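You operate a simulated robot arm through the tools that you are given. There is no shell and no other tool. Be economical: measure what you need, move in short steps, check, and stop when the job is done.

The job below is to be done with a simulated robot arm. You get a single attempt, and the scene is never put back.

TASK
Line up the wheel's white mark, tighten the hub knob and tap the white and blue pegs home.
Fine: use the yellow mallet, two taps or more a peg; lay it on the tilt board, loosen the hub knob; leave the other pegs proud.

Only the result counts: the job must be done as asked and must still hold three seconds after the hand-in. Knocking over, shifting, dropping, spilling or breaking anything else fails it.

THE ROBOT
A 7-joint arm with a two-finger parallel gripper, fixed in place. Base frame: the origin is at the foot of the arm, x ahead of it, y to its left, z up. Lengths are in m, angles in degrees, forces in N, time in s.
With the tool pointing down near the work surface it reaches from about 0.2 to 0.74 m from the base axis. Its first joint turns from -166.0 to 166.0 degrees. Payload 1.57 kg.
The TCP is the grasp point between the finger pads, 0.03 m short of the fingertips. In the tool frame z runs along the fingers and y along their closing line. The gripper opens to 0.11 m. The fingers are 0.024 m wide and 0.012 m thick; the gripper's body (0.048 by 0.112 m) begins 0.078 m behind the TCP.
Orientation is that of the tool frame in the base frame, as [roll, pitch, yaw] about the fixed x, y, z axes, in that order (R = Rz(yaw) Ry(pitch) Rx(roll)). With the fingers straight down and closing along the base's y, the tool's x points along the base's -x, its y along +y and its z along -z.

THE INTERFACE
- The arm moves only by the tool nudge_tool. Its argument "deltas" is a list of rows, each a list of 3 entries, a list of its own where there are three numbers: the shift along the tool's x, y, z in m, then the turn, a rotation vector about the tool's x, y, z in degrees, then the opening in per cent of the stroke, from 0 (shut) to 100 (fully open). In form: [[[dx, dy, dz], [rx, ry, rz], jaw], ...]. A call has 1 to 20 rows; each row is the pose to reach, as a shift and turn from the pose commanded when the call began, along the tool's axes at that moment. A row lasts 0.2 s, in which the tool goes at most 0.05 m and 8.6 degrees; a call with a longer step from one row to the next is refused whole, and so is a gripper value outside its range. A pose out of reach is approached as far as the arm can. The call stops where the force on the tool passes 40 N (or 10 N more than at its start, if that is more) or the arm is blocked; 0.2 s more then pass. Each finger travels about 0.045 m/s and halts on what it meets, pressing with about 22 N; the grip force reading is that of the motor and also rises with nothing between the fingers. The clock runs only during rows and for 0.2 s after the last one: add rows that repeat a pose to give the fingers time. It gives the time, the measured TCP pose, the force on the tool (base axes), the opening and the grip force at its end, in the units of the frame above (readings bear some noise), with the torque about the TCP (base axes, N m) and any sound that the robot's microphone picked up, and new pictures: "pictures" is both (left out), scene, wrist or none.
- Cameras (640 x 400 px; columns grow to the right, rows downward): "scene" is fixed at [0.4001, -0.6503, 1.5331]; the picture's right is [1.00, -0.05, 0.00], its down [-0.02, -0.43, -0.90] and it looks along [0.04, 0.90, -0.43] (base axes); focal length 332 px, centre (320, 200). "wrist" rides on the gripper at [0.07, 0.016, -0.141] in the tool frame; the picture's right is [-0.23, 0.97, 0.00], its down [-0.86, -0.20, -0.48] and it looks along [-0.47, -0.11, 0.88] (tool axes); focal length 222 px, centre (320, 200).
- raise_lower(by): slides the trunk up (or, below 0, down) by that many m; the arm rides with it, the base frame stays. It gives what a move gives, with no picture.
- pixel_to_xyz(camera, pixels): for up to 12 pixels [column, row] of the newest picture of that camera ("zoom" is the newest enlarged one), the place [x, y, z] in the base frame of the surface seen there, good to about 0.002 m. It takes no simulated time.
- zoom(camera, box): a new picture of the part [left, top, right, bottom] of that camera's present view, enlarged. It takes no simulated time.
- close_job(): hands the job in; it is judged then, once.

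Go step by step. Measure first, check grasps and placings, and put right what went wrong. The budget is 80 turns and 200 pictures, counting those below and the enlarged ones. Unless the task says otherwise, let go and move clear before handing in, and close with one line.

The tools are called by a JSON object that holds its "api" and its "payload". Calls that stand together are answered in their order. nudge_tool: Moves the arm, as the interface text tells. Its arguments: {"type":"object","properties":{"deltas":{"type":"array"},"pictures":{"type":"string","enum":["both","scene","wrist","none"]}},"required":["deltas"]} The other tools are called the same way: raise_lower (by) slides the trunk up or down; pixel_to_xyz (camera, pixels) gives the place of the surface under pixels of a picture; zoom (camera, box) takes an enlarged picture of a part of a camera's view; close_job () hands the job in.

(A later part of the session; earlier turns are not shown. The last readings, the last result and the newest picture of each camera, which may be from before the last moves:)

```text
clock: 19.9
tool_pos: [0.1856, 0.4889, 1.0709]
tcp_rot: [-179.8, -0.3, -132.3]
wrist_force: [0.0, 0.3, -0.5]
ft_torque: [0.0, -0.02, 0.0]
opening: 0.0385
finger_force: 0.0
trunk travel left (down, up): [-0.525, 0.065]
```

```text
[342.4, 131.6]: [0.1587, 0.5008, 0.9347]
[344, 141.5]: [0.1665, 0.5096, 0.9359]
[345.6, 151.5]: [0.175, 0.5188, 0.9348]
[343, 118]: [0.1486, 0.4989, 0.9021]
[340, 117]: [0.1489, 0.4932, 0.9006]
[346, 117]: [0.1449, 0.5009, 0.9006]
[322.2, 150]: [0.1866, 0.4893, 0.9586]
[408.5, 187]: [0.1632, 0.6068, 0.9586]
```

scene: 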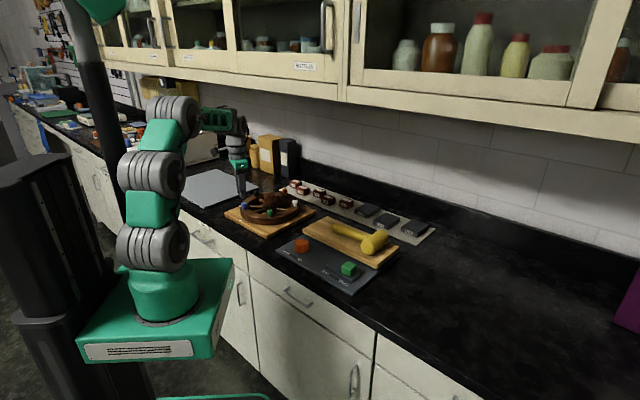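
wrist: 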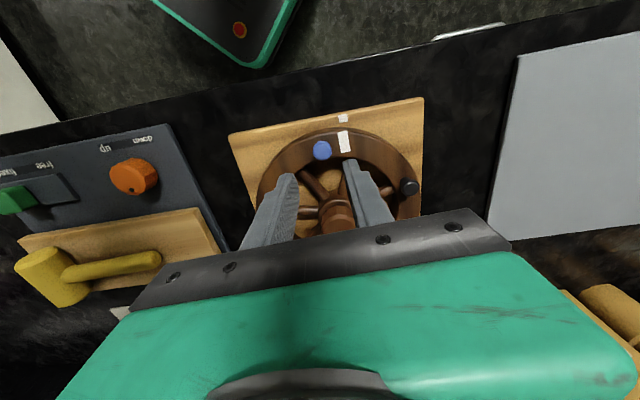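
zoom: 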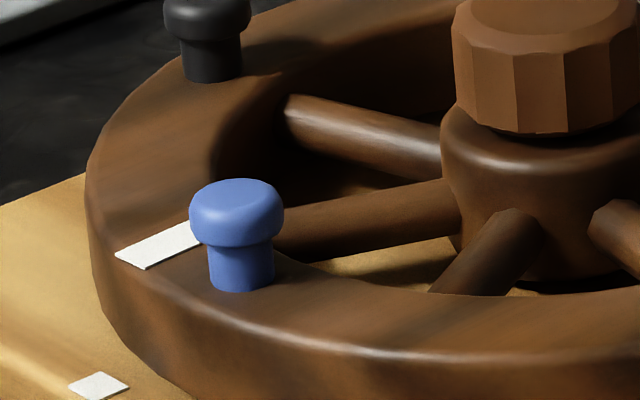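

The marks agree to well under a degree, and the projected centre line runs through both. Next is the hub knob, so I'll hover over it with the jaws opening.

{"api": "nudge_tool", "payload": {"deltas": [[[-0.025, 0, 0], [0, 0, 0], 60], [[-0.05, 0, 0], [0, 0, 0], 60], [[-0.08, 0, 0], [0, 0, 0], 60], [[-0.1059, 0, 0], [0, 0, 0], 60], [[-0.1059, 0, 0.03], [0, 0, 0], 60], [[-0.1059, 0, 0.045], [0, 0, 0], 60], [[-0.1059, 0, 0.045], [0, 0, 0], 60]], "pictures": "wrist"}}

{"api": "zoom", "payload": {"camera": "wrist", "box": [230, 90, 430, 240]}}

{"api": "zoom", "payload": {"camera": "scene", "box": [220, 170, 320, 235]}}

```text
clock: 21.5
tool_pos: [0.2585, 0.5673, 1.026]
tcp_rot: [-179.8, -0.2, -132.3]
wrist_force: [0.7, 0.7, 0.9]
ft_torque: [-0.01, 0.0, -0.02]
opening: 0.066
finger_force: 0.1
trunk travel left (down, up): [-0.525, 0.065]
```

wrist: 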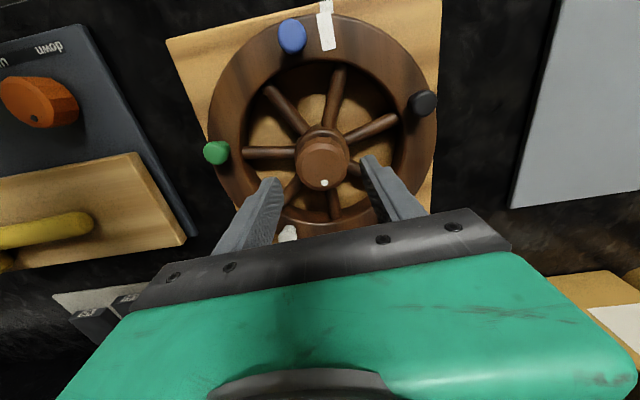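

```text
2.67 times, centred on (330, 165) of wrist
```

zoom: 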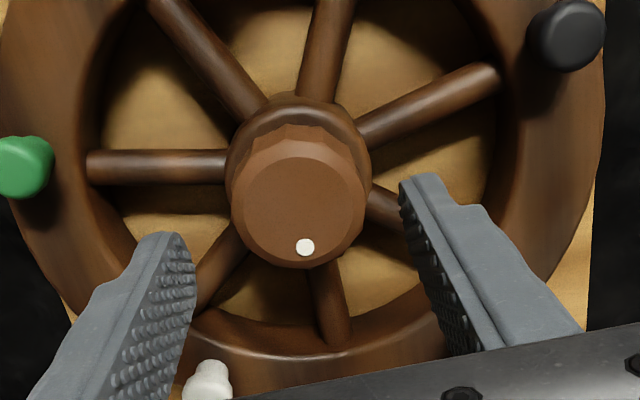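

```text
6.15 times, centred on (270, 202) of scene
```

zoom: 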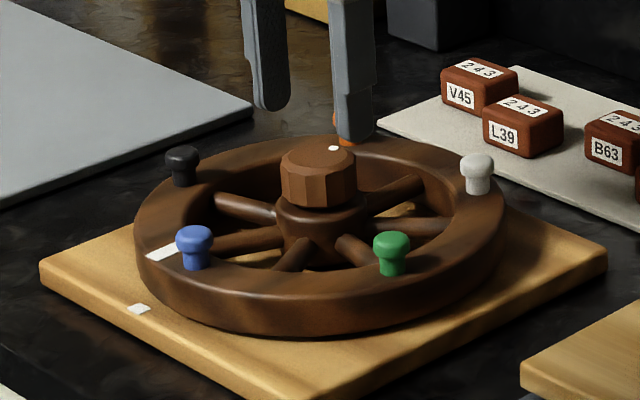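

The jaws are centred on the knob. I'll descend to z≈0.985 and close on it.

{"api": "nudge_tool", "payload": {"deltas": [[[0, 0, 0.015], [0, 0, 0], 60], [[0, 0, 0.03], [0, 0, 0], 60], [[0, 0, 0.041], [0, 0, 0], 60], [[0, 0, 0.041], [0, 0, 0], 60], [[0, 0, 0.041], [0, 0, 0], 40], [[0, 0, 0.041], [0, 0, 0], 35], [[0, 0, 0.041], [0, 0, 0], 30], [[0, 0, 0.041], [0, 0, 0], 30]], "pictures": "wrist"}}

```text
clock: 23.3
tool_pos: [0.2566, 0.5682, 0.9842]
tcp_rot: [-179.9, -0.2, -132.3]
wrist_force: [-3.9, 4.7, -1.4]
ft_torque: [0.67, 0.45, 0.03]
opening: 0.0478
finger_force: 38.7
trunk travel left (down, up): [-0.525, 0.065]
```

wrist: 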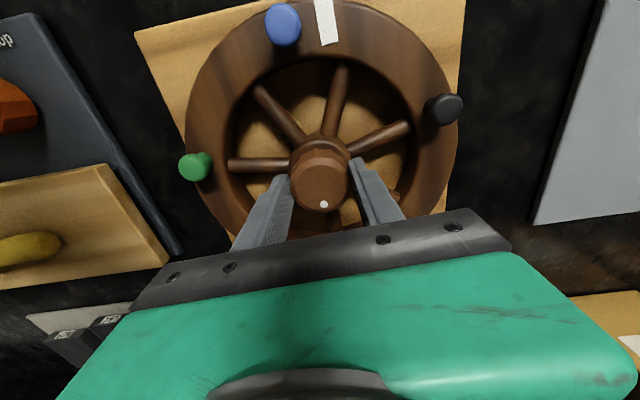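

I have a grip at 0.0478. I'll turn clockwise 40° and read the torque.

{"api": "nudge_tool", "payload": {"deltas": [[[0, 0.0015, 0], [0, 0, 6], 30], [[0, 0.0015, 0], [0, 0, 12], 30], [[0, 0.0015, 0], [0, 0, 18], 30], [[0, 0.0015, 0], [0, 0, 24], 30], [[0, 0.0015, 0], [0, 0, 32], 30], [[0, 0.0015, 0], [0, 0, 40], 30], [[0, 0.0015, 0], [0, 0, 40], 30]], "pictures": "wrist"}}

{"api": "zoom", "payload": {"camera": "scene", "box": [220, 170, 320, 235]}}

```text
clock: 24.9
tool_pos: [0.2557, 0.5686, 0.984]
tcp_rot: [-179.9, 0.0, -172.6]
wrist_force: [2.6, 11.6, -3.2]
ft_torque: [1.07, -0.15, 0.01]
opening: 0.0475
finger_force: 44.7
trunk travel left (down, up): [-0.525, 0.065]
```

wrist: 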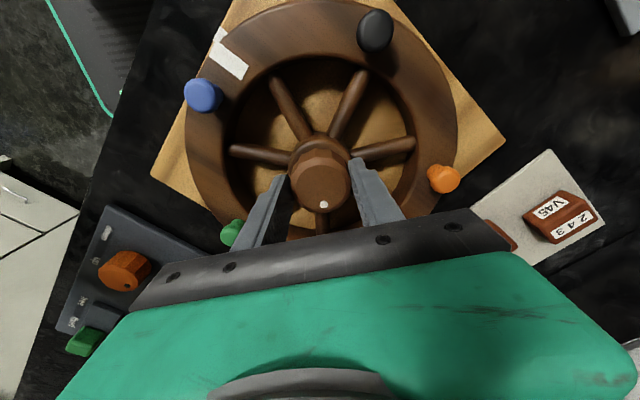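

```text
6.15 times, centred on (270, 202) of scene
```

zoom: 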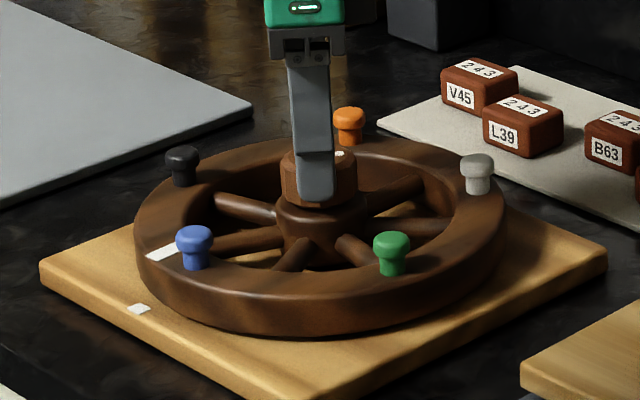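

The knob turns with no torque yet and the wheel is unmoved. There is some lateral side-load, so I'll turn on another 48° with a slight recentring.

{"api": "nudge_tool", "payload": {"deltas": [[[0, -0.001, 0], [0, 0, 8], 30], [[0, -0.002, 0], [0, 0, 16], 30], [[0, -0.002, 0], [0, 0, 24], 30], [[0, -0.002, 0], [0, 0, 32], 30], [[0, -0.002, 0], [0, 0, 40], 30], [[0, -0.002, 0], [0, 0, 48], 30], [[0, -0.002, 0], [0, 0, 48], 30]], "pictures": "wrist"}}

```text
clock: 26.4
tool_pos: [0.256, 0.5695, 0.9837]
tcp_rot: [179.6, -0.1, 140.0]
wrist_force: [-3.6, 24.7, -16.3]
ft_torque: [1.57, 0.51, 0.07]
opening: 0.0476
finger_force: 45.2
trunk travel left (down, up): [-0.525, 0.065]
stopped in row 7: the force on the tool passed its limit at 41 N (the readings are from after the stop); the commanded pose is now the measured one
```

wrist: 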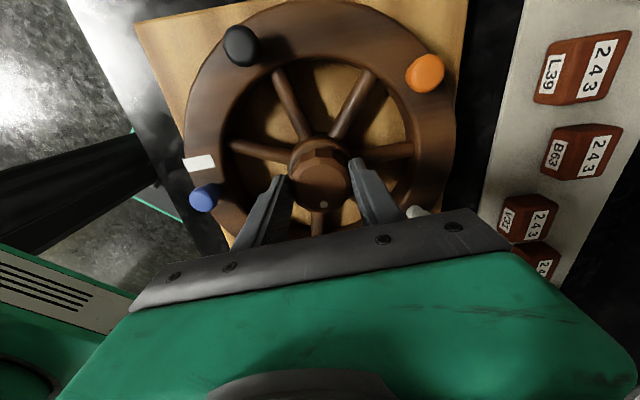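

The side-load grew, so recentring went the wrong way; the knob centre is nearer y≈0.571 and it may also be drawing down as a screw would. I'll open, swing back, and regrip centred at the fresh angle.

{"api": "nudge_tool", "payload": {"deltas": [[[0, 0, 0], [0, 0, 0], 50], [[0, 0, 0], [0, 0, 0], 60], [[0.0006, 0.0008, 0], [0, 0, -8], 60], [[0.0006, 0.0008, 0], [0, 0, -16], 60], [[0.0006, 0.0008, 0], [0, 0, -24], 60], [[0.0006, 0.0008, 0], [0, 0, -32], 60], [[0.0006, 0.0008, 0], [0, 0, -40], 60], [[0.0006, 0.0008, 0], [0, 0, -48], 60], [[0.0006, 0.0008, 0], [0, 0, -56], 60], [[0.0006, 0.0008, 0], [0, 0, -64], 60], [[0.0006, 0.0008, 0], [0, 0, -72], 60], [[0.0006, 0.0008, 0], [0, 0, -80], 60], [[0.0006, 0.0008, 0], [0, 0, -88], 60], [[0.0006, 0.0008, 0], [0, 0, -88], 60]], "pictures": "wrist"}}

{"api": "zoom", "payload": {"camera": "wrist", "box": [230, 90, 430, 240]}}

{"api": "zoom", "payload": {"camera": "scene", "box": [220, 170, 320, 235]}}

```text
clock: 29.4
tool_pos: [0.2576, 0.5679, 0.9865]
tcp_rot: [-180.0, 0.3, -132.1]
wrist_force: [0.0, 0.0, -0.2]
ft_torque: [0.01, -0.01, -0.02]
opening: 0.0661
finger_force: 0.1
trunk travel left (down, up): [-0.525, 0.065]
```

wrist: 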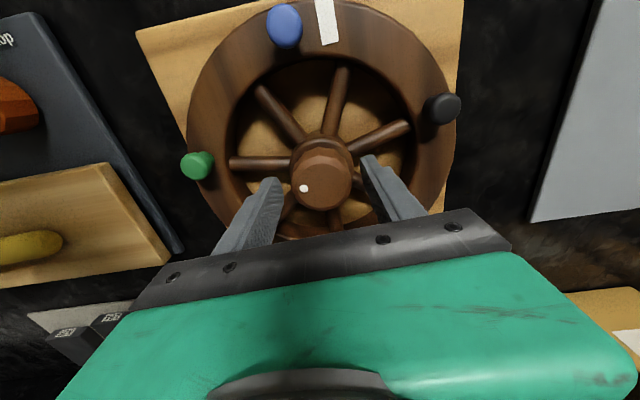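

```text
2.67 times, centred on (330, 165) of wrist
```

zoom: 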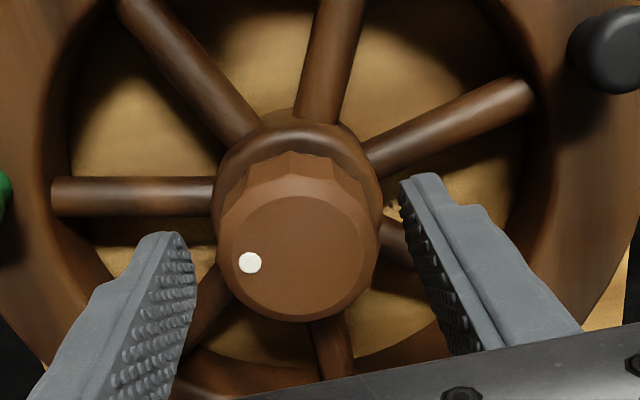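

```text
6.15 times, centred on (270, 202) of scene
```

zoom: 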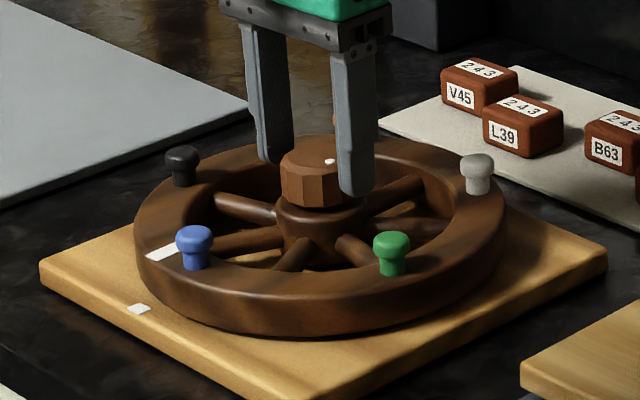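

The dot has moved clockwise. I'll measure its location to see how much the knob really turned.

{"api": "pixel_to_xyz", "payload": {"camera": "zoom", "pixels": [[330, 161], [316, 155], [282, 160], [345, 170]]}}

{"api": "pixel_to_xyz", "payload": {"camera": "wrist", "pixels": [[304, 188], [322, 182], [304, 180], [342, 180], [322, 165], [320, 203]]}}

```text
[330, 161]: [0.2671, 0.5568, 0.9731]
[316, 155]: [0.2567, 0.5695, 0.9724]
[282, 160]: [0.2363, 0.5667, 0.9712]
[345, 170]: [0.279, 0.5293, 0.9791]
```

```text
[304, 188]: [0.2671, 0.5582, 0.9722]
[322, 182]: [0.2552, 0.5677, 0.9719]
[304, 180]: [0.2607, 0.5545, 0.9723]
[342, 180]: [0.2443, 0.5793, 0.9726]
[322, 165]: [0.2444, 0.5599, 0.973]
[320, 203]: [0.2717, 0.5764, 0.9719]
```

The knob turned the full 88° or so with no stop felt, and the wheel stayed put. I'll regrip and turn again in two parts, watching the torque.

{"api": "nudge_tool", "payload": {"deltas": [[[0, 0, 0.001], [0, 0, 0], 50], [[0, 0, 0.001], [0, 0, 0], 42], [[0, 0, 0.001], [0, 0, 0], 36], [[0, 0, 0.001], [0, 0, 0], 36], [[0, 0, 0.001], [0, 0, 8], 36], [[0, 0, 0.001], [0, 0, 16], 36], [[0, 0, 0.001], [0, 0, 24], 36], [[0, 0, 0.001], [0, 0, 32], 36], [[0, 0, 0.001], [0, 0, 40], 36], [[0, 0, 0.001], [0, 0, 40], 36]], "pictures": "none"}}

```text
clock: 31.6
tool_pos: [0.2556, 0.5689, 0.9854]
tcp_rot: [179.8, 0.3, -172.4]
wrist_force: [-13.1, 16.8, -1.4]
ft_torque: [0.21, 0.47, 0.06]
opening: 0.0472
finger_force: 45.3
trunk travel left (down, up): [-0.525, 0.065]
```

A small lateral preload shows the knob centre lies about (-0.0015, +0.0015) from the commanded point. I'll correct that and continue turning.

{"api": "nudge_tool", "payload": {"deltas": [[[0.0013, 0.0017, 0], [0, 0, 0], 36], [[0.0013, 0.0017, 0], [0, 0, 8], 36], [[0.0013, 0.0017, 0], [0, 0, 16], 36], [[0.0013, 0.0017, 0], [0, 0, 24], 36], [[0.0013, 0.0017, 0], [0, 0, 32], 36], [[0.0013, 0.0017, 0], [0, 0, 40], 36], [[0.0013, 0.0017, 0], [0, 0, 48], 36], [[0.0013, 0.0017, 0], [0, 0, 48], 36]], "pictures": "wrist"}}

{"api": "zoom", "payload": {"camera": "wrist", "box": [230, 90, 430, 240]}}

```text
clock: 33.4
tool_pos: [0.2561, 0.5692, 0.9854]
tcp_rot: [179.6, 0.0, 139.5]
wrist_force: [1.4, 13.0, 0.2]
ft_torque: [0.15, 0.01, 0.25]
opening: 0.049
finger_force: 5.7
trunk travel left (down, up): [-0.525, 0.065]
```

wrist: 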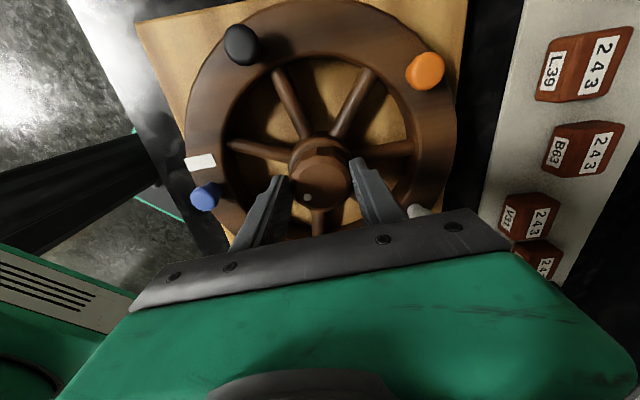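

```text
2.67 times, centred on (330, 165) of wrist
```

zoom: 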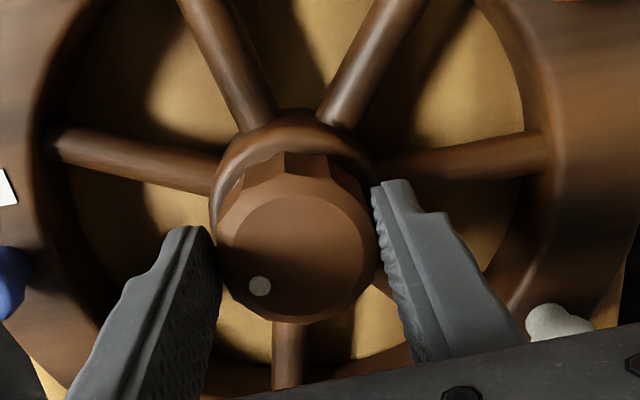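

Torque has risen to 0.25 N·m and the knob's facets began slipping in the jaws (opening 0.049), so it is about tight. I'll regrip and give one more confirming twist.

{"api": "nudge_tool", "payload": {"deltas": [[[0, 0, 0], [0, 0, 0], 50], [[0, 0, 0], [0, 0, 0], 60], [[0, 0, 0], [0, 0, -8], 60], [[0, 0, 0], [0, 0, -16], 60], [[0, 0, 0], [0, 0, -24], 60], [[0, 0, 0], [0, 0, -32], 60], [[0, 0, 0], [0, 0, -32], 50], [[0, 0, 0], [0, 0, -32], 40], [[0, 0, 0], [0, 0, -32], 20], [[0, 0, 0], [0, 0, -32], 20], [[0, 0, 0], [0, 0, -24], 20], [[0, 0, 0], [0, 0, -16], 20], [[0, 0, 0], [0, 0, -8], 20], [[0, 0, 0], [0, 0, -8], 20]], "pictures": "wrist"}}

{"api": "zoom", "payload": {"camera": "wrist", "box": [230, 90, 430, 240]}}

```text
clock: 36.4
tool_pos: [0.2558, 0.5707, 0.985]
tcp_rot: [179.7, 0.0, 147.8]
wrist_force: [-2.4, 21.0, -0.3]
ft_torque: [0.03, 0.1, 2.07]
opening: 0.0464
finger_force: 45.0
trunk travel left (down, up): [-0.525, 0.065]
```

wrist: 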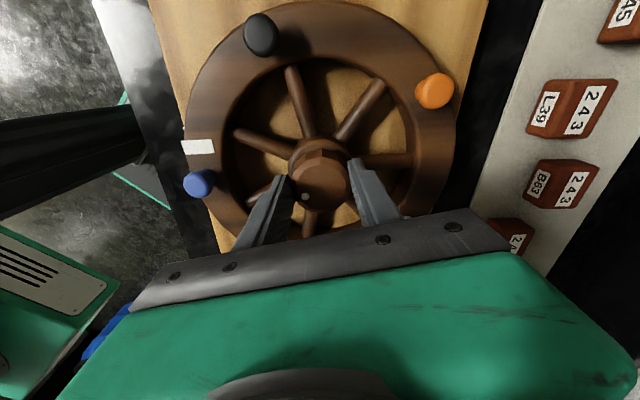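

```text
2.67 times, centred on (330, 165) of wrist
```

zoom: 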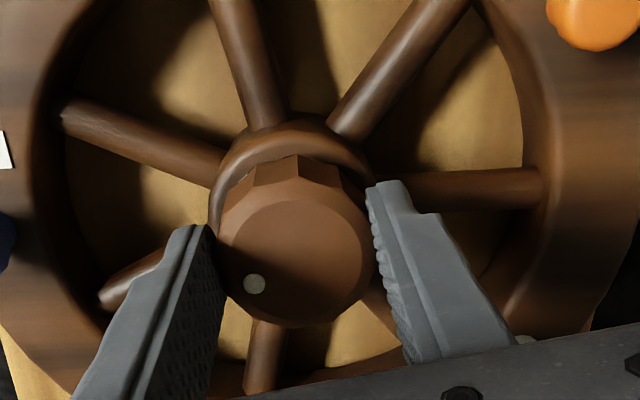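

The torque read 2.07 N·m, so the knob is tight. I'll open, lift and check the marks still line up.

{"api": "nudge_tool", "payload": {"deltas": [[[0, 0, 0], [0, 0, 0], 50], [[0, 0, 0], [0, 0, 0], 60], [[0, 0, -0.04], [0, 0, 0], 65], [[0, 0, -0.08], [0, 0, 0], 80], [[0, 0, -0.12], [0, 0, 0], 100], [[0, 0, -0.16], [0, 0, 0], 100]], "pictures": "wrist"}}

{"api": "zoom", "payload": {"camera": "scene", "box": [230, 190, 300, 235]}}

```text
clock: 37.8
tool_pos: [0.2554, 0.5663, 1.1462]
tcp_rot: [179.8, 0.1, 147.6]
wrist_force: [0.5, 0.8, 0.0]
ft_torque: [0.0, 0.01, -0.01]
opening: 0.1099
finger_force: 0.2
trunk travel left (down, up): [-0.525, 0.065]
```

wrist: 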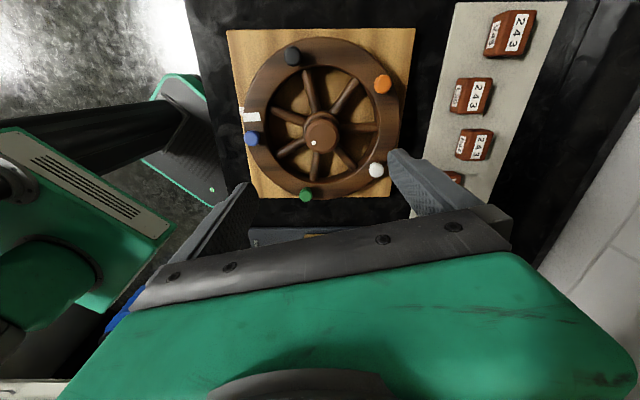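

```text
8.89 times, centred on (265, 212) of scene
```

zoom: 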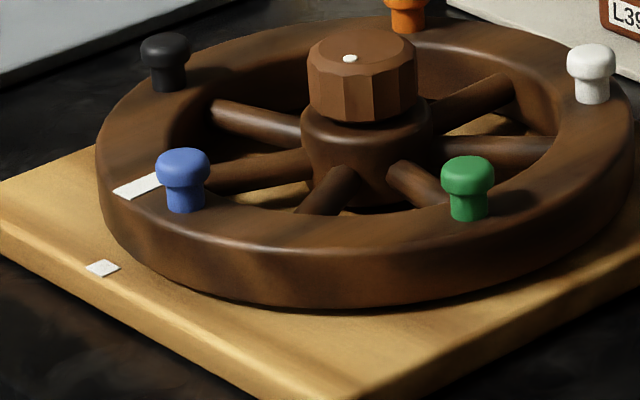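

The marks are still aligned. I'll measure the pegs in this zoom, then go over to view the mallet.

{"api": "pixel_to_xyz", "payload": {"camera": "zoom", "pixels": [[183, 155], [592, 50], [165, 37], [467, 165], [592, 90], [188, 200], [350, 58], [130, 189], [103, 268]]}}

{"api": "pixel_to_xyz", "payload": {"camera": "wrist", "pixels": [[252, 138], [376, 169], [292, 55], [305, 194], [382, 83], [320, 131]]}}

{"api": "nudge_tool", "payload": {"deltas": [[[-0.03, -0.03, 0], [0, 0, -6], 100], [[-0.06, -0.06, 0], [0, 0, -12], 100], [[-0.09, -0.09, 0], [0, 0, -12], 100], [[-0.12, -0.12, 0], [0, 0, -12], 100], [[-0.14, -0.15, 0], [0, 0, -12], 100], [[-0.16, -0.18, 0], [0, 0, -12], 100], [[-0.18, -0.21, 0], [0, 0, -12], 100], [[-0.18, -0.21, 0], [0, 0, -12], 100]]}}

```text
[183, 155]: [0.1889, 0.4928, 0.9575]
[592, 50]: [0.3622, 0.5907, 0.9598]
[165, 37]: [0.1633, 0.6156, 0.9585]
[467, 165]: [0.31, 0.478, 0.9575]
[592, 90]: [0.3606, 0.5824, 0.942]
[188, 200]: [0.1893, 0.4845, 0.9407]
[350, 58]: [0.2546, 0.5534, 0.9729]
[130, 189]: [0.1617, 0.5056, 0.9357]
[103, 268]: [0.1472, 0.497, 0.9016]
```

```text
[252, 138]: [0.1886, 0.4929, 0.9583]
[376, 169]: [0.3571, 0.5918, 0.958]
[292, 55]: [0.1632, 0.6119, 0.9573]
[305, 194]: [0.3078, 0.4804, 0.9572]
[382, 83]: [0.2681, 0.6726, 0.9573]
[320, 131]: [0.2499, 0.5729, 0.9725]
```

```text
clock: 39.6
tool_pos: [0.2955, 0.2927, 1.1441]
tcp_rot: [179.8, 0.0, 159.8]
wrist_force: [0.0, -0.5, -0.5]
ft_torque: [0.0, 0.0, 0.01]
opening: 0.1099
finger_force: 0.0
trunk travel left (down, up): [-0.525, 0.065]
```

scene: 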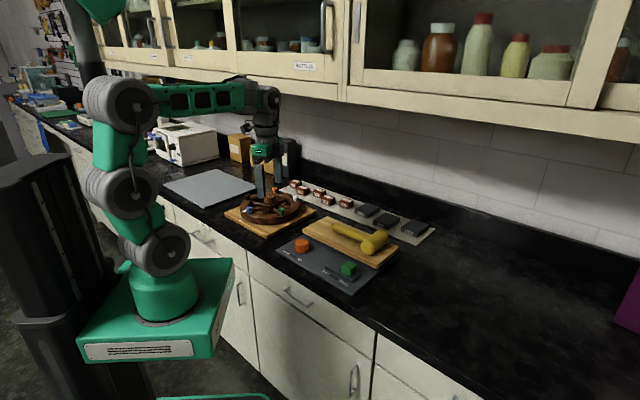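
wrist: 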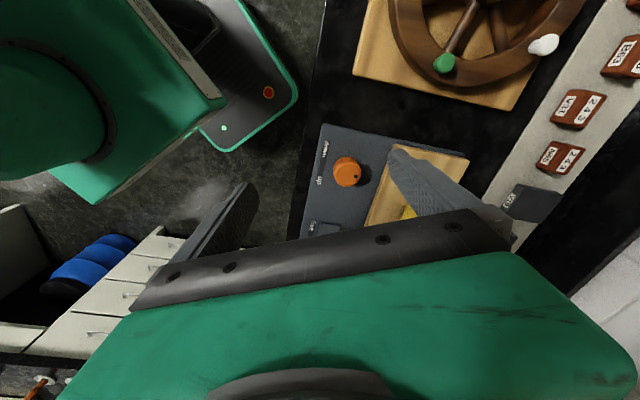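

Peg-fit centre is (0.257, 0.569), and both marks sit at about 213° about it. Next I'll hover over the mallet head with the jaws across its faces (yaw ≈134°).

{"api": "nudge_tool", "payload": {"deltas": [[[-0.04, 0.0075, 0], [0, 0, 3.2], 100], [[-0.081, 0.015, 0], [0, 0, 6.4], 100], [[-0.1214, 0.0224, 0], [0, 0, 9.7], 100], [[-0.162, 0.03, 0], [0, 0, 13], 100], [[-0.2024, 0.0374, 0], [0, 0, 16.2], 100], [[-0.2429, 0.0448, 0], [0, 0, 19.4], 100], [[-0.2833, 0.0523, 0], [0, 0, 22.6], 100], [[-0.3238, 0.0598, 0.01], [0, 0, 25.8], 100], [[-0.3238, 0.0598, 0.03], [0, 0, 25.8], 100], [[-0.3238, 0.0598, 0.03], [0, 0, 25.8], 100]], "pictures": "wrist"}}

{"api": "zoom", "payload": {"camera": "wrist", "box": [200, 60, 480, 240]}}

{"api": "zoom", "payload": {"camera": "scene", "box": [320, 200, 420, 270]}}

```text
clock: 41.8
tool_pos: [0.6194, 0.2378, 1.1144]
tcp_rot: [179.6, 0.0, 133.9]
wrist_force: [-0.2, -0.4, -0.5]
ft_torque: [0.01, 0.01, 0.02]
opening: 0.1099
finger_force: 0.0
trunk travel left (down, up): [-0.525, 0.065]
```

wrist: 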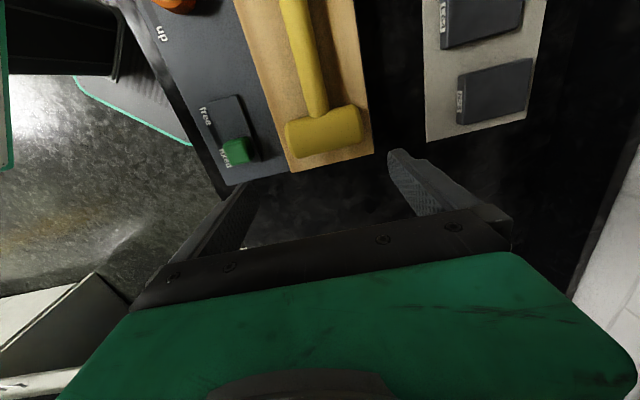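

```text
2.22 times, centred on (340, 150) of wrist
```

zoom: 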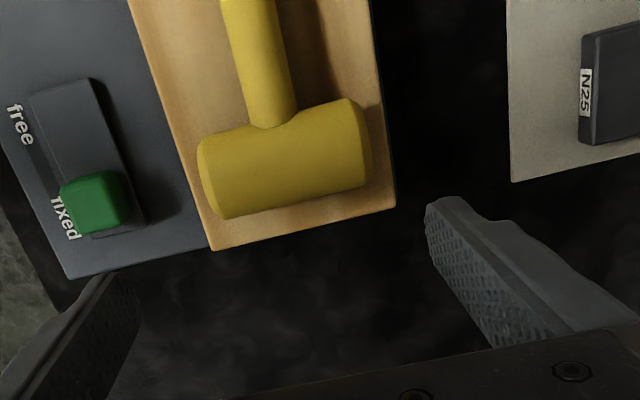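

```text
5.71 times, centred on (370, 235) of scene
```

zoom: 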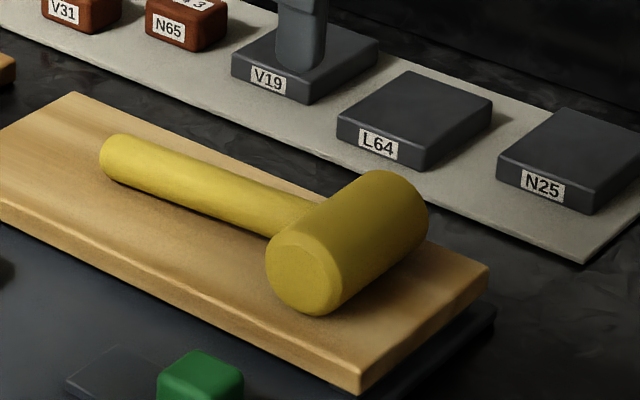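

I'll measure the head's extent and handle precisely.

{"api": "pixel_to_xyz", "payload": {"camera": "wrist", "pixels": [[290, 141], [358, 124], [324.4, 132], [300, 138], [350, 127], [315, 95], [305, 50], [292, 5], [287, 125], [294, 157], [353, 106], [362, 143]]}}

{"api": "pixel_to_xyz", "payload": {"camera": "zoom", "pixels": [[303, 270], [270, 250], [340, 285], [310, 312], [380, 172], [428, 215], [350, 205], [385, 190], [310, 235], [120, 140], [270, 210], [300, 315]]}}

```text
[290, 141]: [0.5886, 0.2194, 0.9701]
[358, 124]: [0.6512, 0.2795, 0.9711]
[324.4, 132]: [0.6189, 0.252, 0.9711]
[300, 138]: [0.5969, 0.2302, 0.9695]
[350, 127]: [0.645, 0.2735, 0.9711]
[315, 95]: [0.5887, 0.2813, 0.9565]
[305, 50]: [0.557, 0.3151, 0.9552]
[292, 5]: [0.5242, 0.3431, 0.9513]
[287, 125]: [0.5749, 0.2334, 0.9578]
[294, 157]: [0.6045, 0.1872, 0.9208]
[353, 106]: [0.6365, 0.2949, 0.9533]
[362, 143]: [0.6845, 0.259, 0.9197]
```

```text
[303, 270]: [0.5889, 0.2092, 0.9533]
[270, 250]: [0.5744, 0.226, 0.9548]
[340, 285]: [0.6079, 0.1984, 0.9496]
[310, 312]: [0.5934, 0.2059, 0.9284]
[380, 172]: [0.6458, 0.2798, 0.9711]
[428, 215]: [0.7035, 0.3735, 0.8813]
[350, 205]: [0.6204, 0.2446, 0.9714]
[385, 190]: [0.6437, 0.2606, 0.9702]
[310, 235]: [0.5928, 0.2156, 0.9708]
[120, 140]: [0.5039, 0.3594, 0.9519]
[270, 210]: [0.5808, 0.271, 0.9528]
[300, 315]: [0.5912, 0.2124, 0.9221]
```

The head centre is at about (0.6215, 0.247), its axis at 44–45° and its length about 0.09. I'll recentre and descend partway to check finger clearance.

{"api": "nudge_tool", "payload": {"deltas": [[[0.0052, 0.0079, 0.0], [0, 0, 0], 100], [[0.0052, 0.0079, 0.04], [0, 0, 0], 100], [[0.0052, 0.0079, 0.08], [0, 0, 0], 100], [[0.0052, 0.0079, 0.1], [0, 0, 0], 100], [[0.0052, 0.0079, 0.1], [0, 0, 0], 100]], "pictures": "wrist"}}

{"api": "zoom", "payload": {"camera": "scene", "box": [320, 195, 420, 270]}}

{"api": "zoom", "payload": {"camera": "wrist", "box": [200, 60, 480, 240]}}

```text
clock: 43.0
tool_pos: [0.6217, 0.2481, 1.0162]
tcp_rot: [179.7, -0.1, 133.9]
wrist_force: [-0.7, 0.1, 0.7]
ft_torque: [0.0, 0.01, 0.0]
opening: 0.11
finger_force: 0.1
trunk travel left (down, up): [-0.525, 0.065]
```

wrist: 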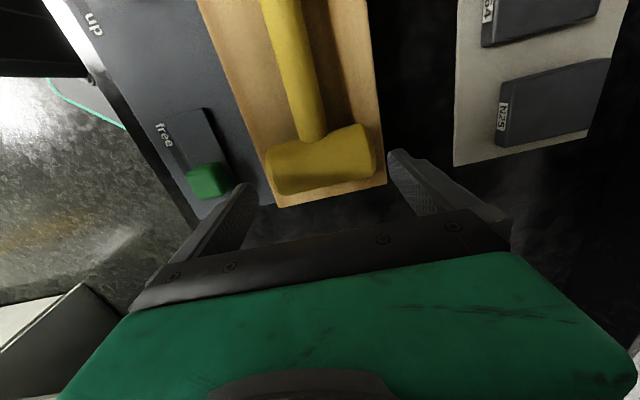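

```text
5.33 times, centred on (370, 232) of scene
```

zoom: 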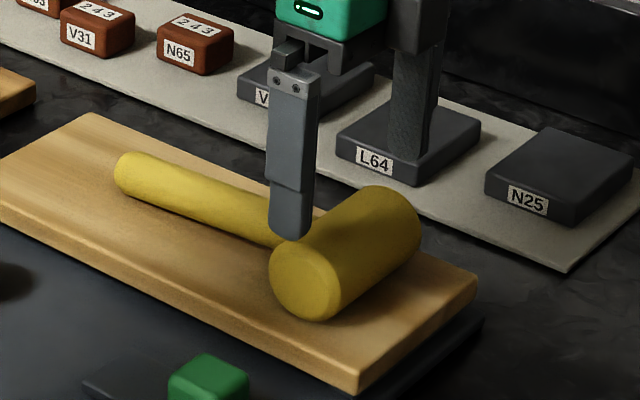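

```text
2.22 times, centred on (340, 150) of wrist
```

zoom: 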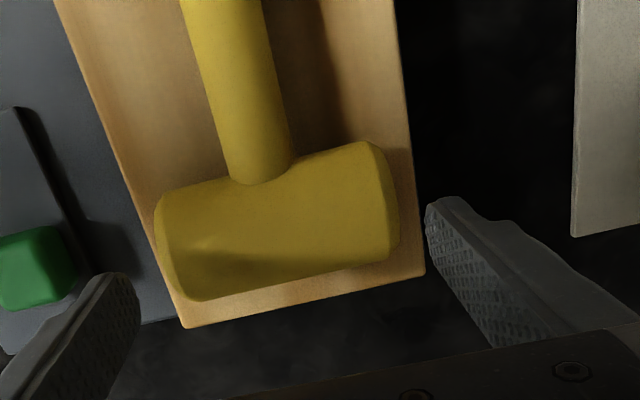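

Checking the head's end faces in this closer view before lowering further.

{"api": "pixel_to_xyz", "payload": {"camera": "wrist", "pixels": [[268, 157], [272, 170], [276, 180], [366, 132], [371, 145], [375, 160], [320, 155], [321, 165]]}}

```text
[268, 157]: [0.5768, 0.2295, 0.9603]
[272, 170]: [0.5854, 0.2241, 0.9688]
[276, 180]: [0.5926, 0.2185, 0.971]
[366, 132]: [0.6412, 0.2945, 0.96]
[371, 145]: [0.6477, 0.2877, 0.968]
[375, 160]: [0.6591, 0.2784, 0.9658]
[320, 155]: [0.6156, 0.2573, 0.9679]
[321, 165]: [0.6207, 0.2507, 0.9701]
```

The head spans tool-y −0.045 to +0.0475, so I'll shift +1 mm, lower to z≈0.962 and close on the faces.

{"api": "nudge_tool", "payload": {"deltas": [[[0, 0.001, 0.02], [0, 0, 0], 100], [[0, 0.001, 0.035], [0, 0, 0], 100], [[0, 0.001, 0.046], [0, 0, 0], 100], [[0, 0.001, 0.054], [0, 0, 0], 100], [[0, 0.001, 0.054], [0, 0, 0], 100], [[0, 0.001, 0.054], [0, 0, 0], 80], [[0, 0.001, 0.054], [0, 0, 0], 65], [[0, 0.001, 0.054], [0, 0, 0], 60], [[0, 0.001, 0.054], [0, 0, 0], 60]], "pictures": "wrist"}}

{"api": "zoom", "payload": {"camera": "scene", "box": [320, 195, 420, 270]}}

```text
clock: 45.0
tool_pos: [0.6214, 0.2474, 0.9612]
tcp_rot: [179.7, 0.0, 133.9]
wrist_force: [-1.7, -1.8, 1.2]
ft_torque: [-0.13, 0.2, 0.09]
opening: 0.1004
finger_force: 22.2
trunk travel left (down, up): [-0.525, 0.065]
```

wrist: 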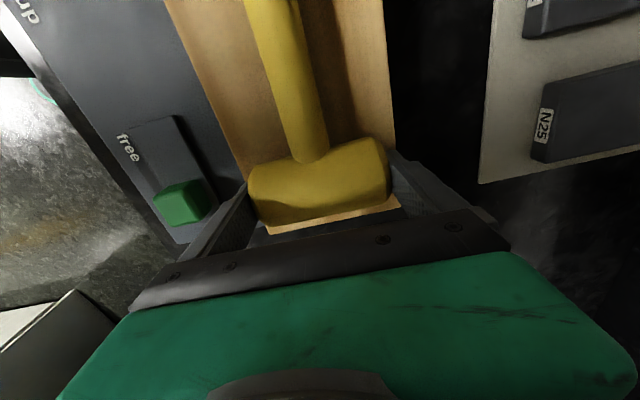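

```text
5.33 times, centred on (370, 232) of scene
```

zoom: 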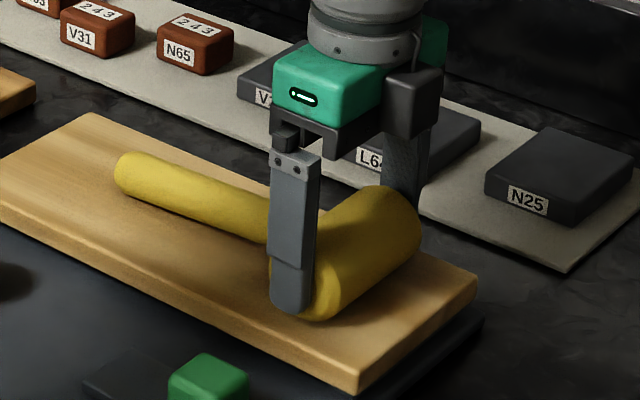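

The jaws gripped at 0.1004 with 22 N. I'll lift and check the hold.

{"api": "nudge_tool", "payload": {"deltas": [[[0, 0, -0.01], [0, 0, 0], 55], [[0, 0, -0.03], [0, 0, 0], 55], [[0, 0, -0.06], [0, 0, 0], 55], [[0, 0, -0.1], [0, 0, 0], 55], [[0, 0, -0.13], [0, 0, 0], 55], [[0, 0, -0.13], [0, 0, 0], 55]]}}

{"api": "zoom", "payload": {"camera": "scene", "box": [310, 175, 420, 260]}}

```text
clock: 46.4
tool_pos: [0.6231, 0.2483, 1.0923]
tcp_rot: [179.8, -0.2, 133.9]
wrist_force: [0.2, 0.2, -3.0]
ft_torque: [-0.06, -0.08, 0.0]
opening: 0.1001
finger_force: 22.3
trunk travel left (down, up): [-0.525, 0.065]
```

scene: 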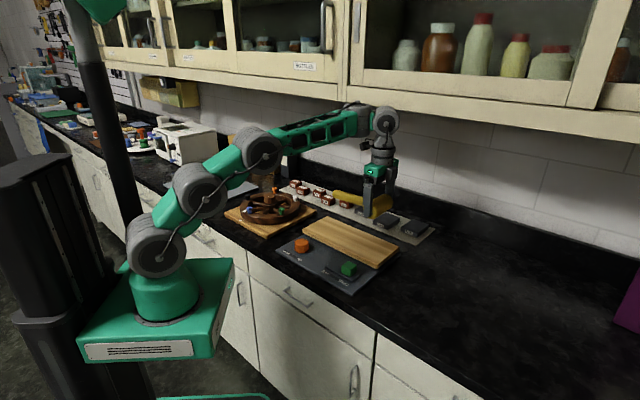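
wrist: 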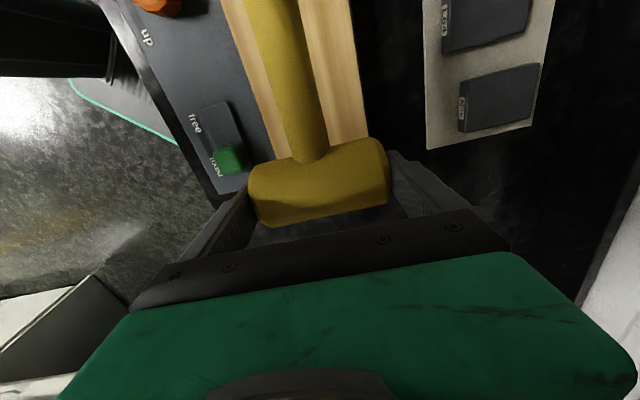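

```text
4.71 times, centred on (365, 218) of scene
```

zoom: 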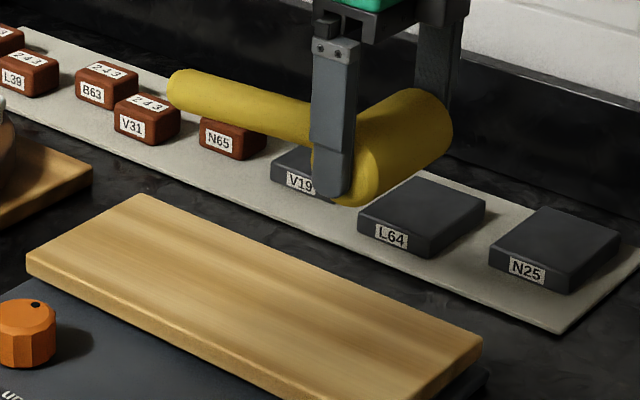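

The mallet is held level, with its underside 0.041 below the TCP. I'll carry it high to above the white peg at (0.3596, 0.5912), with the handle pointing outward (yaw ≈80°).

{"api": "nudge_tool", "payload": {"deltas": [[[0.0307, 0.0034, 0], [0, 0, 3.9], 55], [[0.0614, 0.0068, 0], [0, 0, 7.7], 55], [[0.0921, 0.0102, 0], [0, 0, 11.6], 55], [[0.1228, 0.0137, 0], [0, 0, 15.4], 55], [[0.1535, 0.0171, 0], [0, 0, 19.3], 55], [[0.1842, 0.0205, 0], [0, 0, 23.1], 55], [[0.2149, 0.0239, 0], [0, 0, 27], 55], [[0.2455, 0.0273, 0], [0, 0, 30.9], 55], [[0.2762, 0.0307, 0], [0, 0, 34.7], 55], [[0.3069, 0.0341, 0], [0, 0, 38.6], 55], [[0.3376, 0.0376, 0], [0, 0, 42.4], 55], [[0.3683, 0.041, 0], [0, 0, 46.3], 55], [[0.399, 0.0444, 0], [0, 0, 50.1], 55], [[0.4297, 0.0478, 0], [0, 0, 54], 55], [[0.4297, 0.0478, 0], [0, 0, 54], 55], [[0.4297, 0.0478, 0], [0, 0, 54], 55]]}}

{"api": "zoom", "payload": {"camera": "scene", "box": [225, 160, 335, 235]}}

```text
clock: 49.8
tool_pos: [0.3711, 0.5866, 1.074]
tcp_rot: [-179.8, 2.3, 80.2]
wrist_force: [0.2, -0.1, -3.8]
ft_torque: [-0.12, 0.04, -0.02]
opening: 0.1
finger_force: 22.1
out of reach, approached as far as the arm can: row 14, 15, 16
trunk travel left (down, up): [-0.525, 0.065]
stopped in row 16: the arm was blocked; the commanded pose is now the measured one
```

scene: 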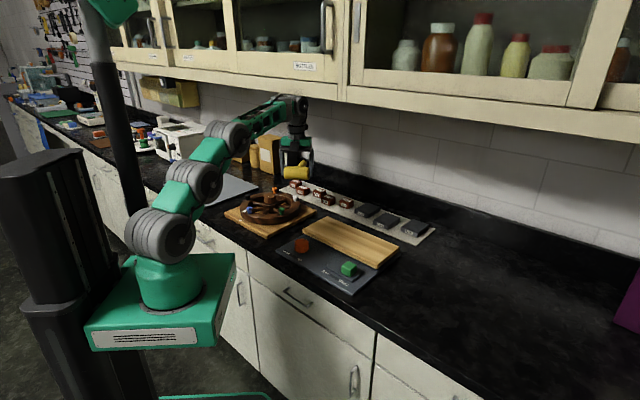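
wrist: 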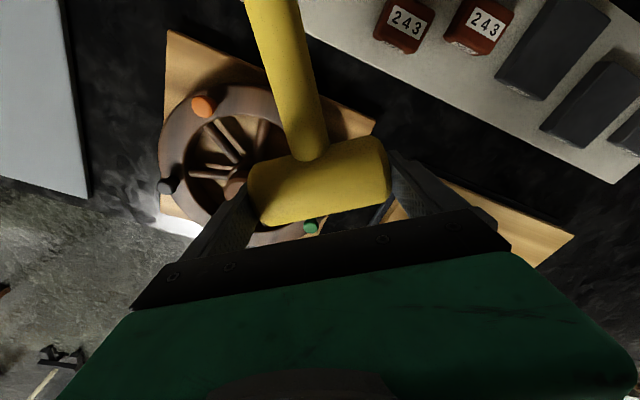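

```text
5.33 times, centred on (280, 198) of scene
```

zoom: 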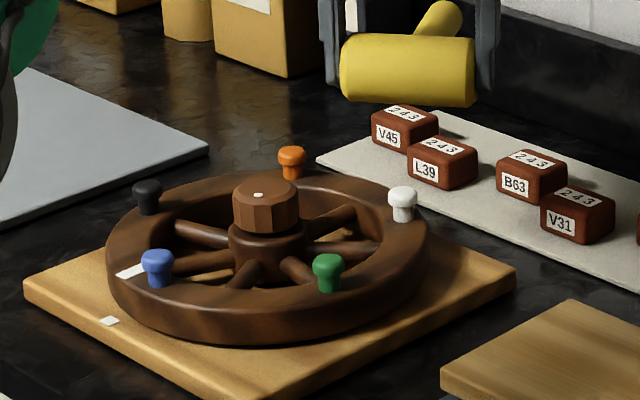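

The arm reports being out of reach or blocked here, tilted 2.3° at yaw 80. I'll check whether the wall cabinet is near the wrist.

{"api": "pixel_to_xyz", "payload": {"camera": "scene", "pixels": [[300, 100], [290, 98], [300, 112], [320, 92], [340, 97], [310, 80], [270, 115], [400, 110], [300, 140]]}}

{"api": "zoom", "payload": {"camera": "scene", "box": [230, 60, 370, 190]}}

```text
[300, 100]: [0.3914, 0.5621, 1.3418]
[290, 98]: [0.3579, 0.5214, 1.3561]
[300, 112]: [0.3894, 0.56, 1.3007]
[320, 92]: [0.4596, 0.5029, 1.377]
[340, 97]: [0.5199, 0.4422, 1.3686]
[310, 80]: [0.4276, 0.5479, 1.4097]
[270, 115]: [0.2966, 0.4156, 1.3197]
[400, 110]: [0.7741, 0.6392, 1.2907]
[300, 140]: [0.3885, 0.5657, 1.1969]
```

```text
3.08 times, centred on (300, 125) of scene
```

zoom: 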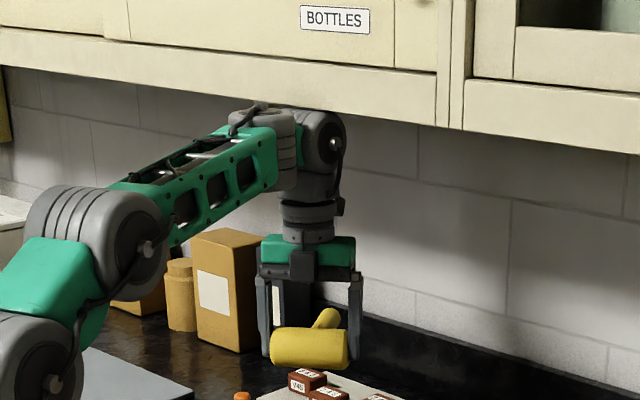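

The cabinet underside is at about 1.37 and the wrist top reached 1.356, so the cabinet is what limits me. I'll stay low under it: come down to TCP z≈1.03, level the tool and centre on the white peg.

{"api": "nudge_tool", "payload": {"deltas": [[[0, 0, 0.015], [0, 0, 0], 55], [[0, -0.002, 0.03], [0, 1.0, 0], 55], [[0.002, -0.007, 0.04], [0, 2.0, 0], 55], [[0.0043, -0.0121, 0.0439], [0, 2.3, 0], 55], [[0.0043, -0.0121, 0.0439], [0, 2.3, 0], 55], [[0.0043, -0.0121, 0.0439], [0, 2.3, 0], 55]]}}

{"api": "zoom", "payload": {"camera": "scene", "box": [240, 150, 340, 225]}}

```text
clock: 50.2
tool_pos: [0.3779, 0.5695, 1.0739]
tcp_rot: [-179.9, 3.7, 80.0]
wrist_force: [0.5, 0.0, -2.9]
ft_torque: [-0.08, 0.0, 0.0]
opening: 0.1001
finger_force: 22.2
trunk travel left (down, up): [-0.525, 0.065]
stopped in row 1: the arm was blocked; the commanded pose is now the measured one
```

scene: 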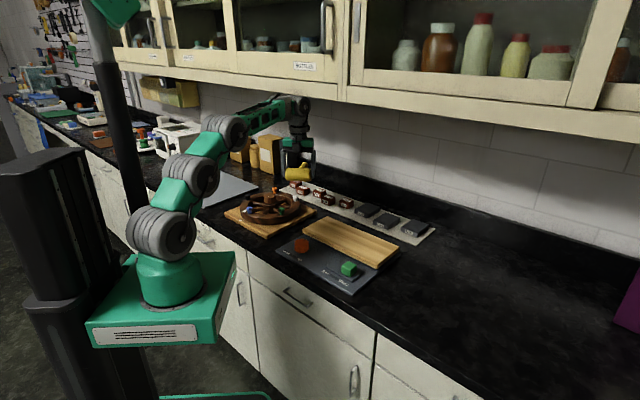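
wrist: 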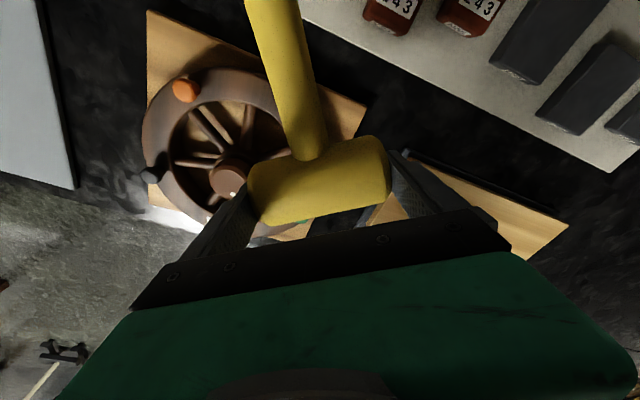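

```text
5.33 times, centred on (290, 188) of scene
```

zoom: 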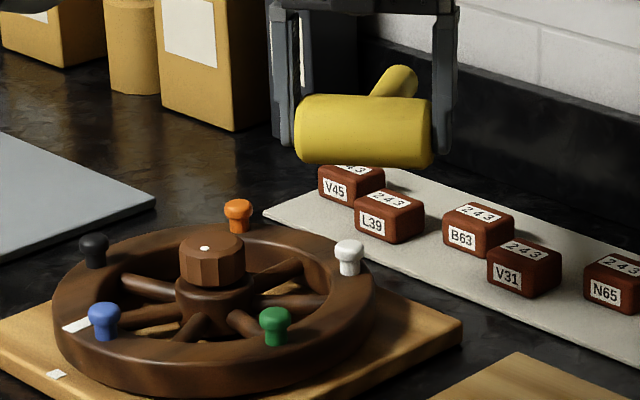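

The straight-down move was refused as blocked and the tool drifted sideways. The base plate in the scene also looks shifted, so I'll measure before moving further.

{"api": "pixel_to_xyz", "payload": {"camera": "scene", "pixels": [[165, 290], [210, 290], [130, 340], [232, 255], [90, 330], [300, 100], [290, 98], [305, 110], [320, 92], [318, 100]]}}

{"api": "zoom", "payload": {"camera": "scene", "box": [60, 60, 340, 370]}}

```text
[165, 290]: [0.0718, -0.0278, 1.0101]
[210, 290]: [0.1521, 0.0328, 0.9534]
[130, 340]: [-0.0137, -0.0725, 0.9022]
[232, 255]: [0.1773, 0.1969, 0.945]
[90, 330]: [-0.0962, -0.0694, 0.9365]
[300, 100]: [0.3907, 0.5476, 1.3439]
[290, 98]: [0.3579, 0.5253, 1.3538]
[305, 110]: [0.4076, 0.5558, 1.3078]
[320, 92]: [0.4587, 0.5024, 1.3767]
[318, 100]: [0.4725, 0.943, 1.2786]
```

```text
1.29 times, centred on (200, 215) of scene
```

zoom: 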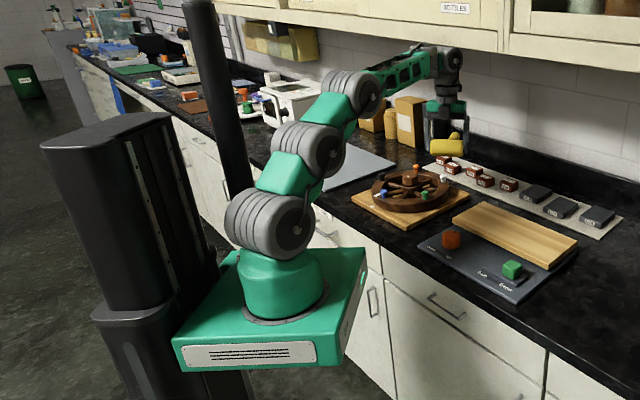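

I'll back out gently toward the robot and turn the yaw back, small steps, to free the arm.

{"api": "nudge_tool", "payload": {"deltas": [[[-0.01, 0.002, 0], [0, 0, -3], 55], [[-0.02, 0.004, 0], [0, 0, -6], 55], [[-0.035, 0.006, 0], [0, 0, -10], 55], [[-0.05, 0.008, 0], [0, 0, -15], 55], [[-0.06, 0.01, 0], [0, 0, -20], 55], [[-0.06, 0.01, 0], [0, 0, -20], 55]]}}

```text
clock: 50.5
tool_pos: [0.3797, 0.5456, 1.075]
tcp_rot: [-178.5, 5.3, 80.3]
wrist_force: [0.8, 0.1, -3.8]
ft_torque: [-0.09, 0.01, 0.0]
opening: 0.1003
finger_force: 22.1
trunk travel left (down, up): [-0.525, 0.065]
stopped in row 1: the arm was blocked; the commanded pose is now the measured one
```

scene: 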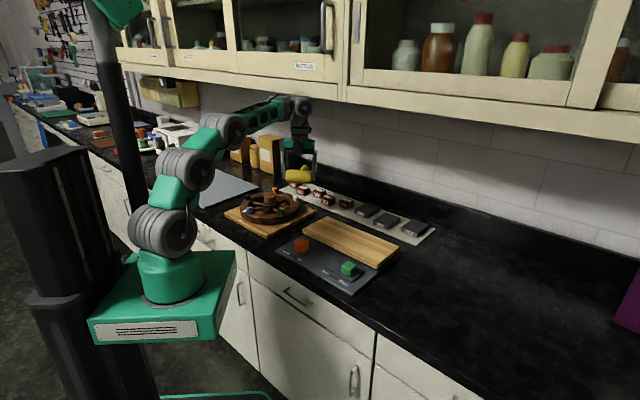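
wrist: 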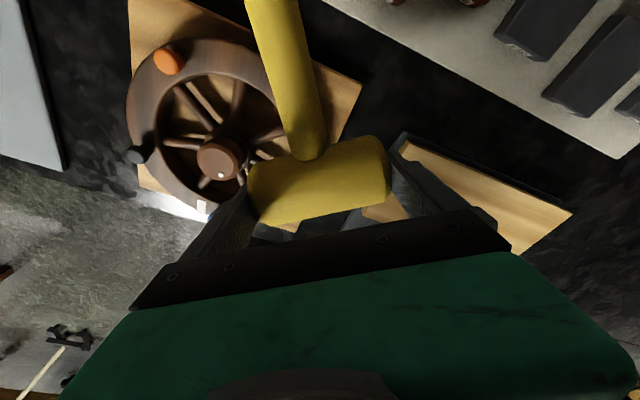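

The tool drifts and tilts while the arm is blocked. I'll measure the base plate and column to see what is moving.

{"api": "pixel_to_xyz", "payload": {"camera": "scene", "pixels": [[165, 262], [210, 285], [145, 330], [100, 325], [60, 155], [110, 60], [180, 60], [120, 110], [165, 230], [185, 170], [225, 130], [300, 105]]}}

{"api": "zoom", "payload": {"camera": "scene", "box": [80, 80, 340, 350]}}

```text
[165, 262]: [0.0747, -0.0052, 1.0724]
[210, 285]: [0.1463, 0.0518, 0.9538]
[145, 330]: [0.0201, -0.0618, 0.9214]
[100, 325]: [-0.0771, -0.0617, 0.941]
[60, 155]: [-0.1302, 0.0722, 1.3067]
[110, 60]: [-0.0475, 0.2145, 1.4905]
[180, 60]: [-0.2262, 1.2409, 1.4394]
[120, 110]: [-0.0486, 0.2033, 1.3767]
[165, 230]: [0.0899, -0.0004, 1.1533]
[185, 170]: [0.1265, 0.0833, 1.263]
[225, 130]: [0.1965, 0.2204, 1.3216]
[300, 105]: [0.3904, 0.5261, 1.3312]
```

```text
1.48 times, centred on (210, 215) of scene
```

zoom: 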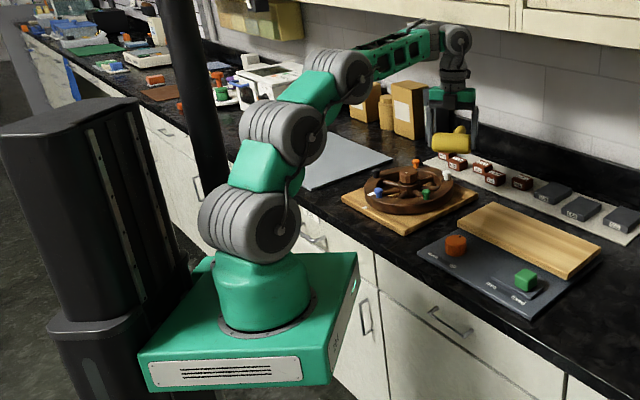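

The base plate's front face reads y≈−0.062 now against −0.108 at the start. I'll cross-check the wrist camera against the scene using known wheel points.

{"api": "pixel_to_xyz", "payload": {"camera": "wrist", "pixels": [[218, 160], [168, 58], [137, 156], [300, 180], [480, 190]]}}

{"api": "zoom", "payload": {"camera": "scene", "box": [215, 150, 335, 240]}}

{"api": "pixel_to_xyz", "payload": {"camera": "zoom", "pixels": [[310, 155], [390, 140], [300, 290], [100, 290]]}}

```text
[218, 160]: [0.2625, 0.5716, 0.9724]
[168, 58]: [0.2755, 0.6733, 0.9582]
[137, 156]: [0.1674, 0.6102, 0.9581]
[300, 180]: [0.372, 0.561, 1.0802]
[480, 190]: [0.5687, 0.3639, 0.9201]
```

```text
4.44 times, centred on (275, 195) of scene
```

zoom: 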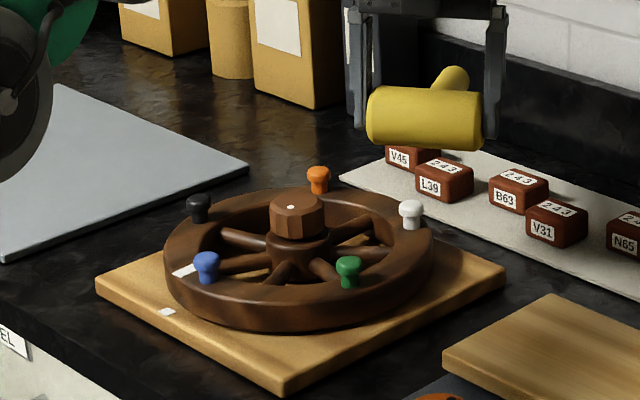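

```text
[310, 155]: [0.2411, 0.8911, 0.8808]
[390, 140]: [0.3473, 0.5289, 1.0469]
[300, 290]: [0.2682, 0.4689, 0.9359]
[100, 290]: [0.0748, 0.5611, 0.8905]
```

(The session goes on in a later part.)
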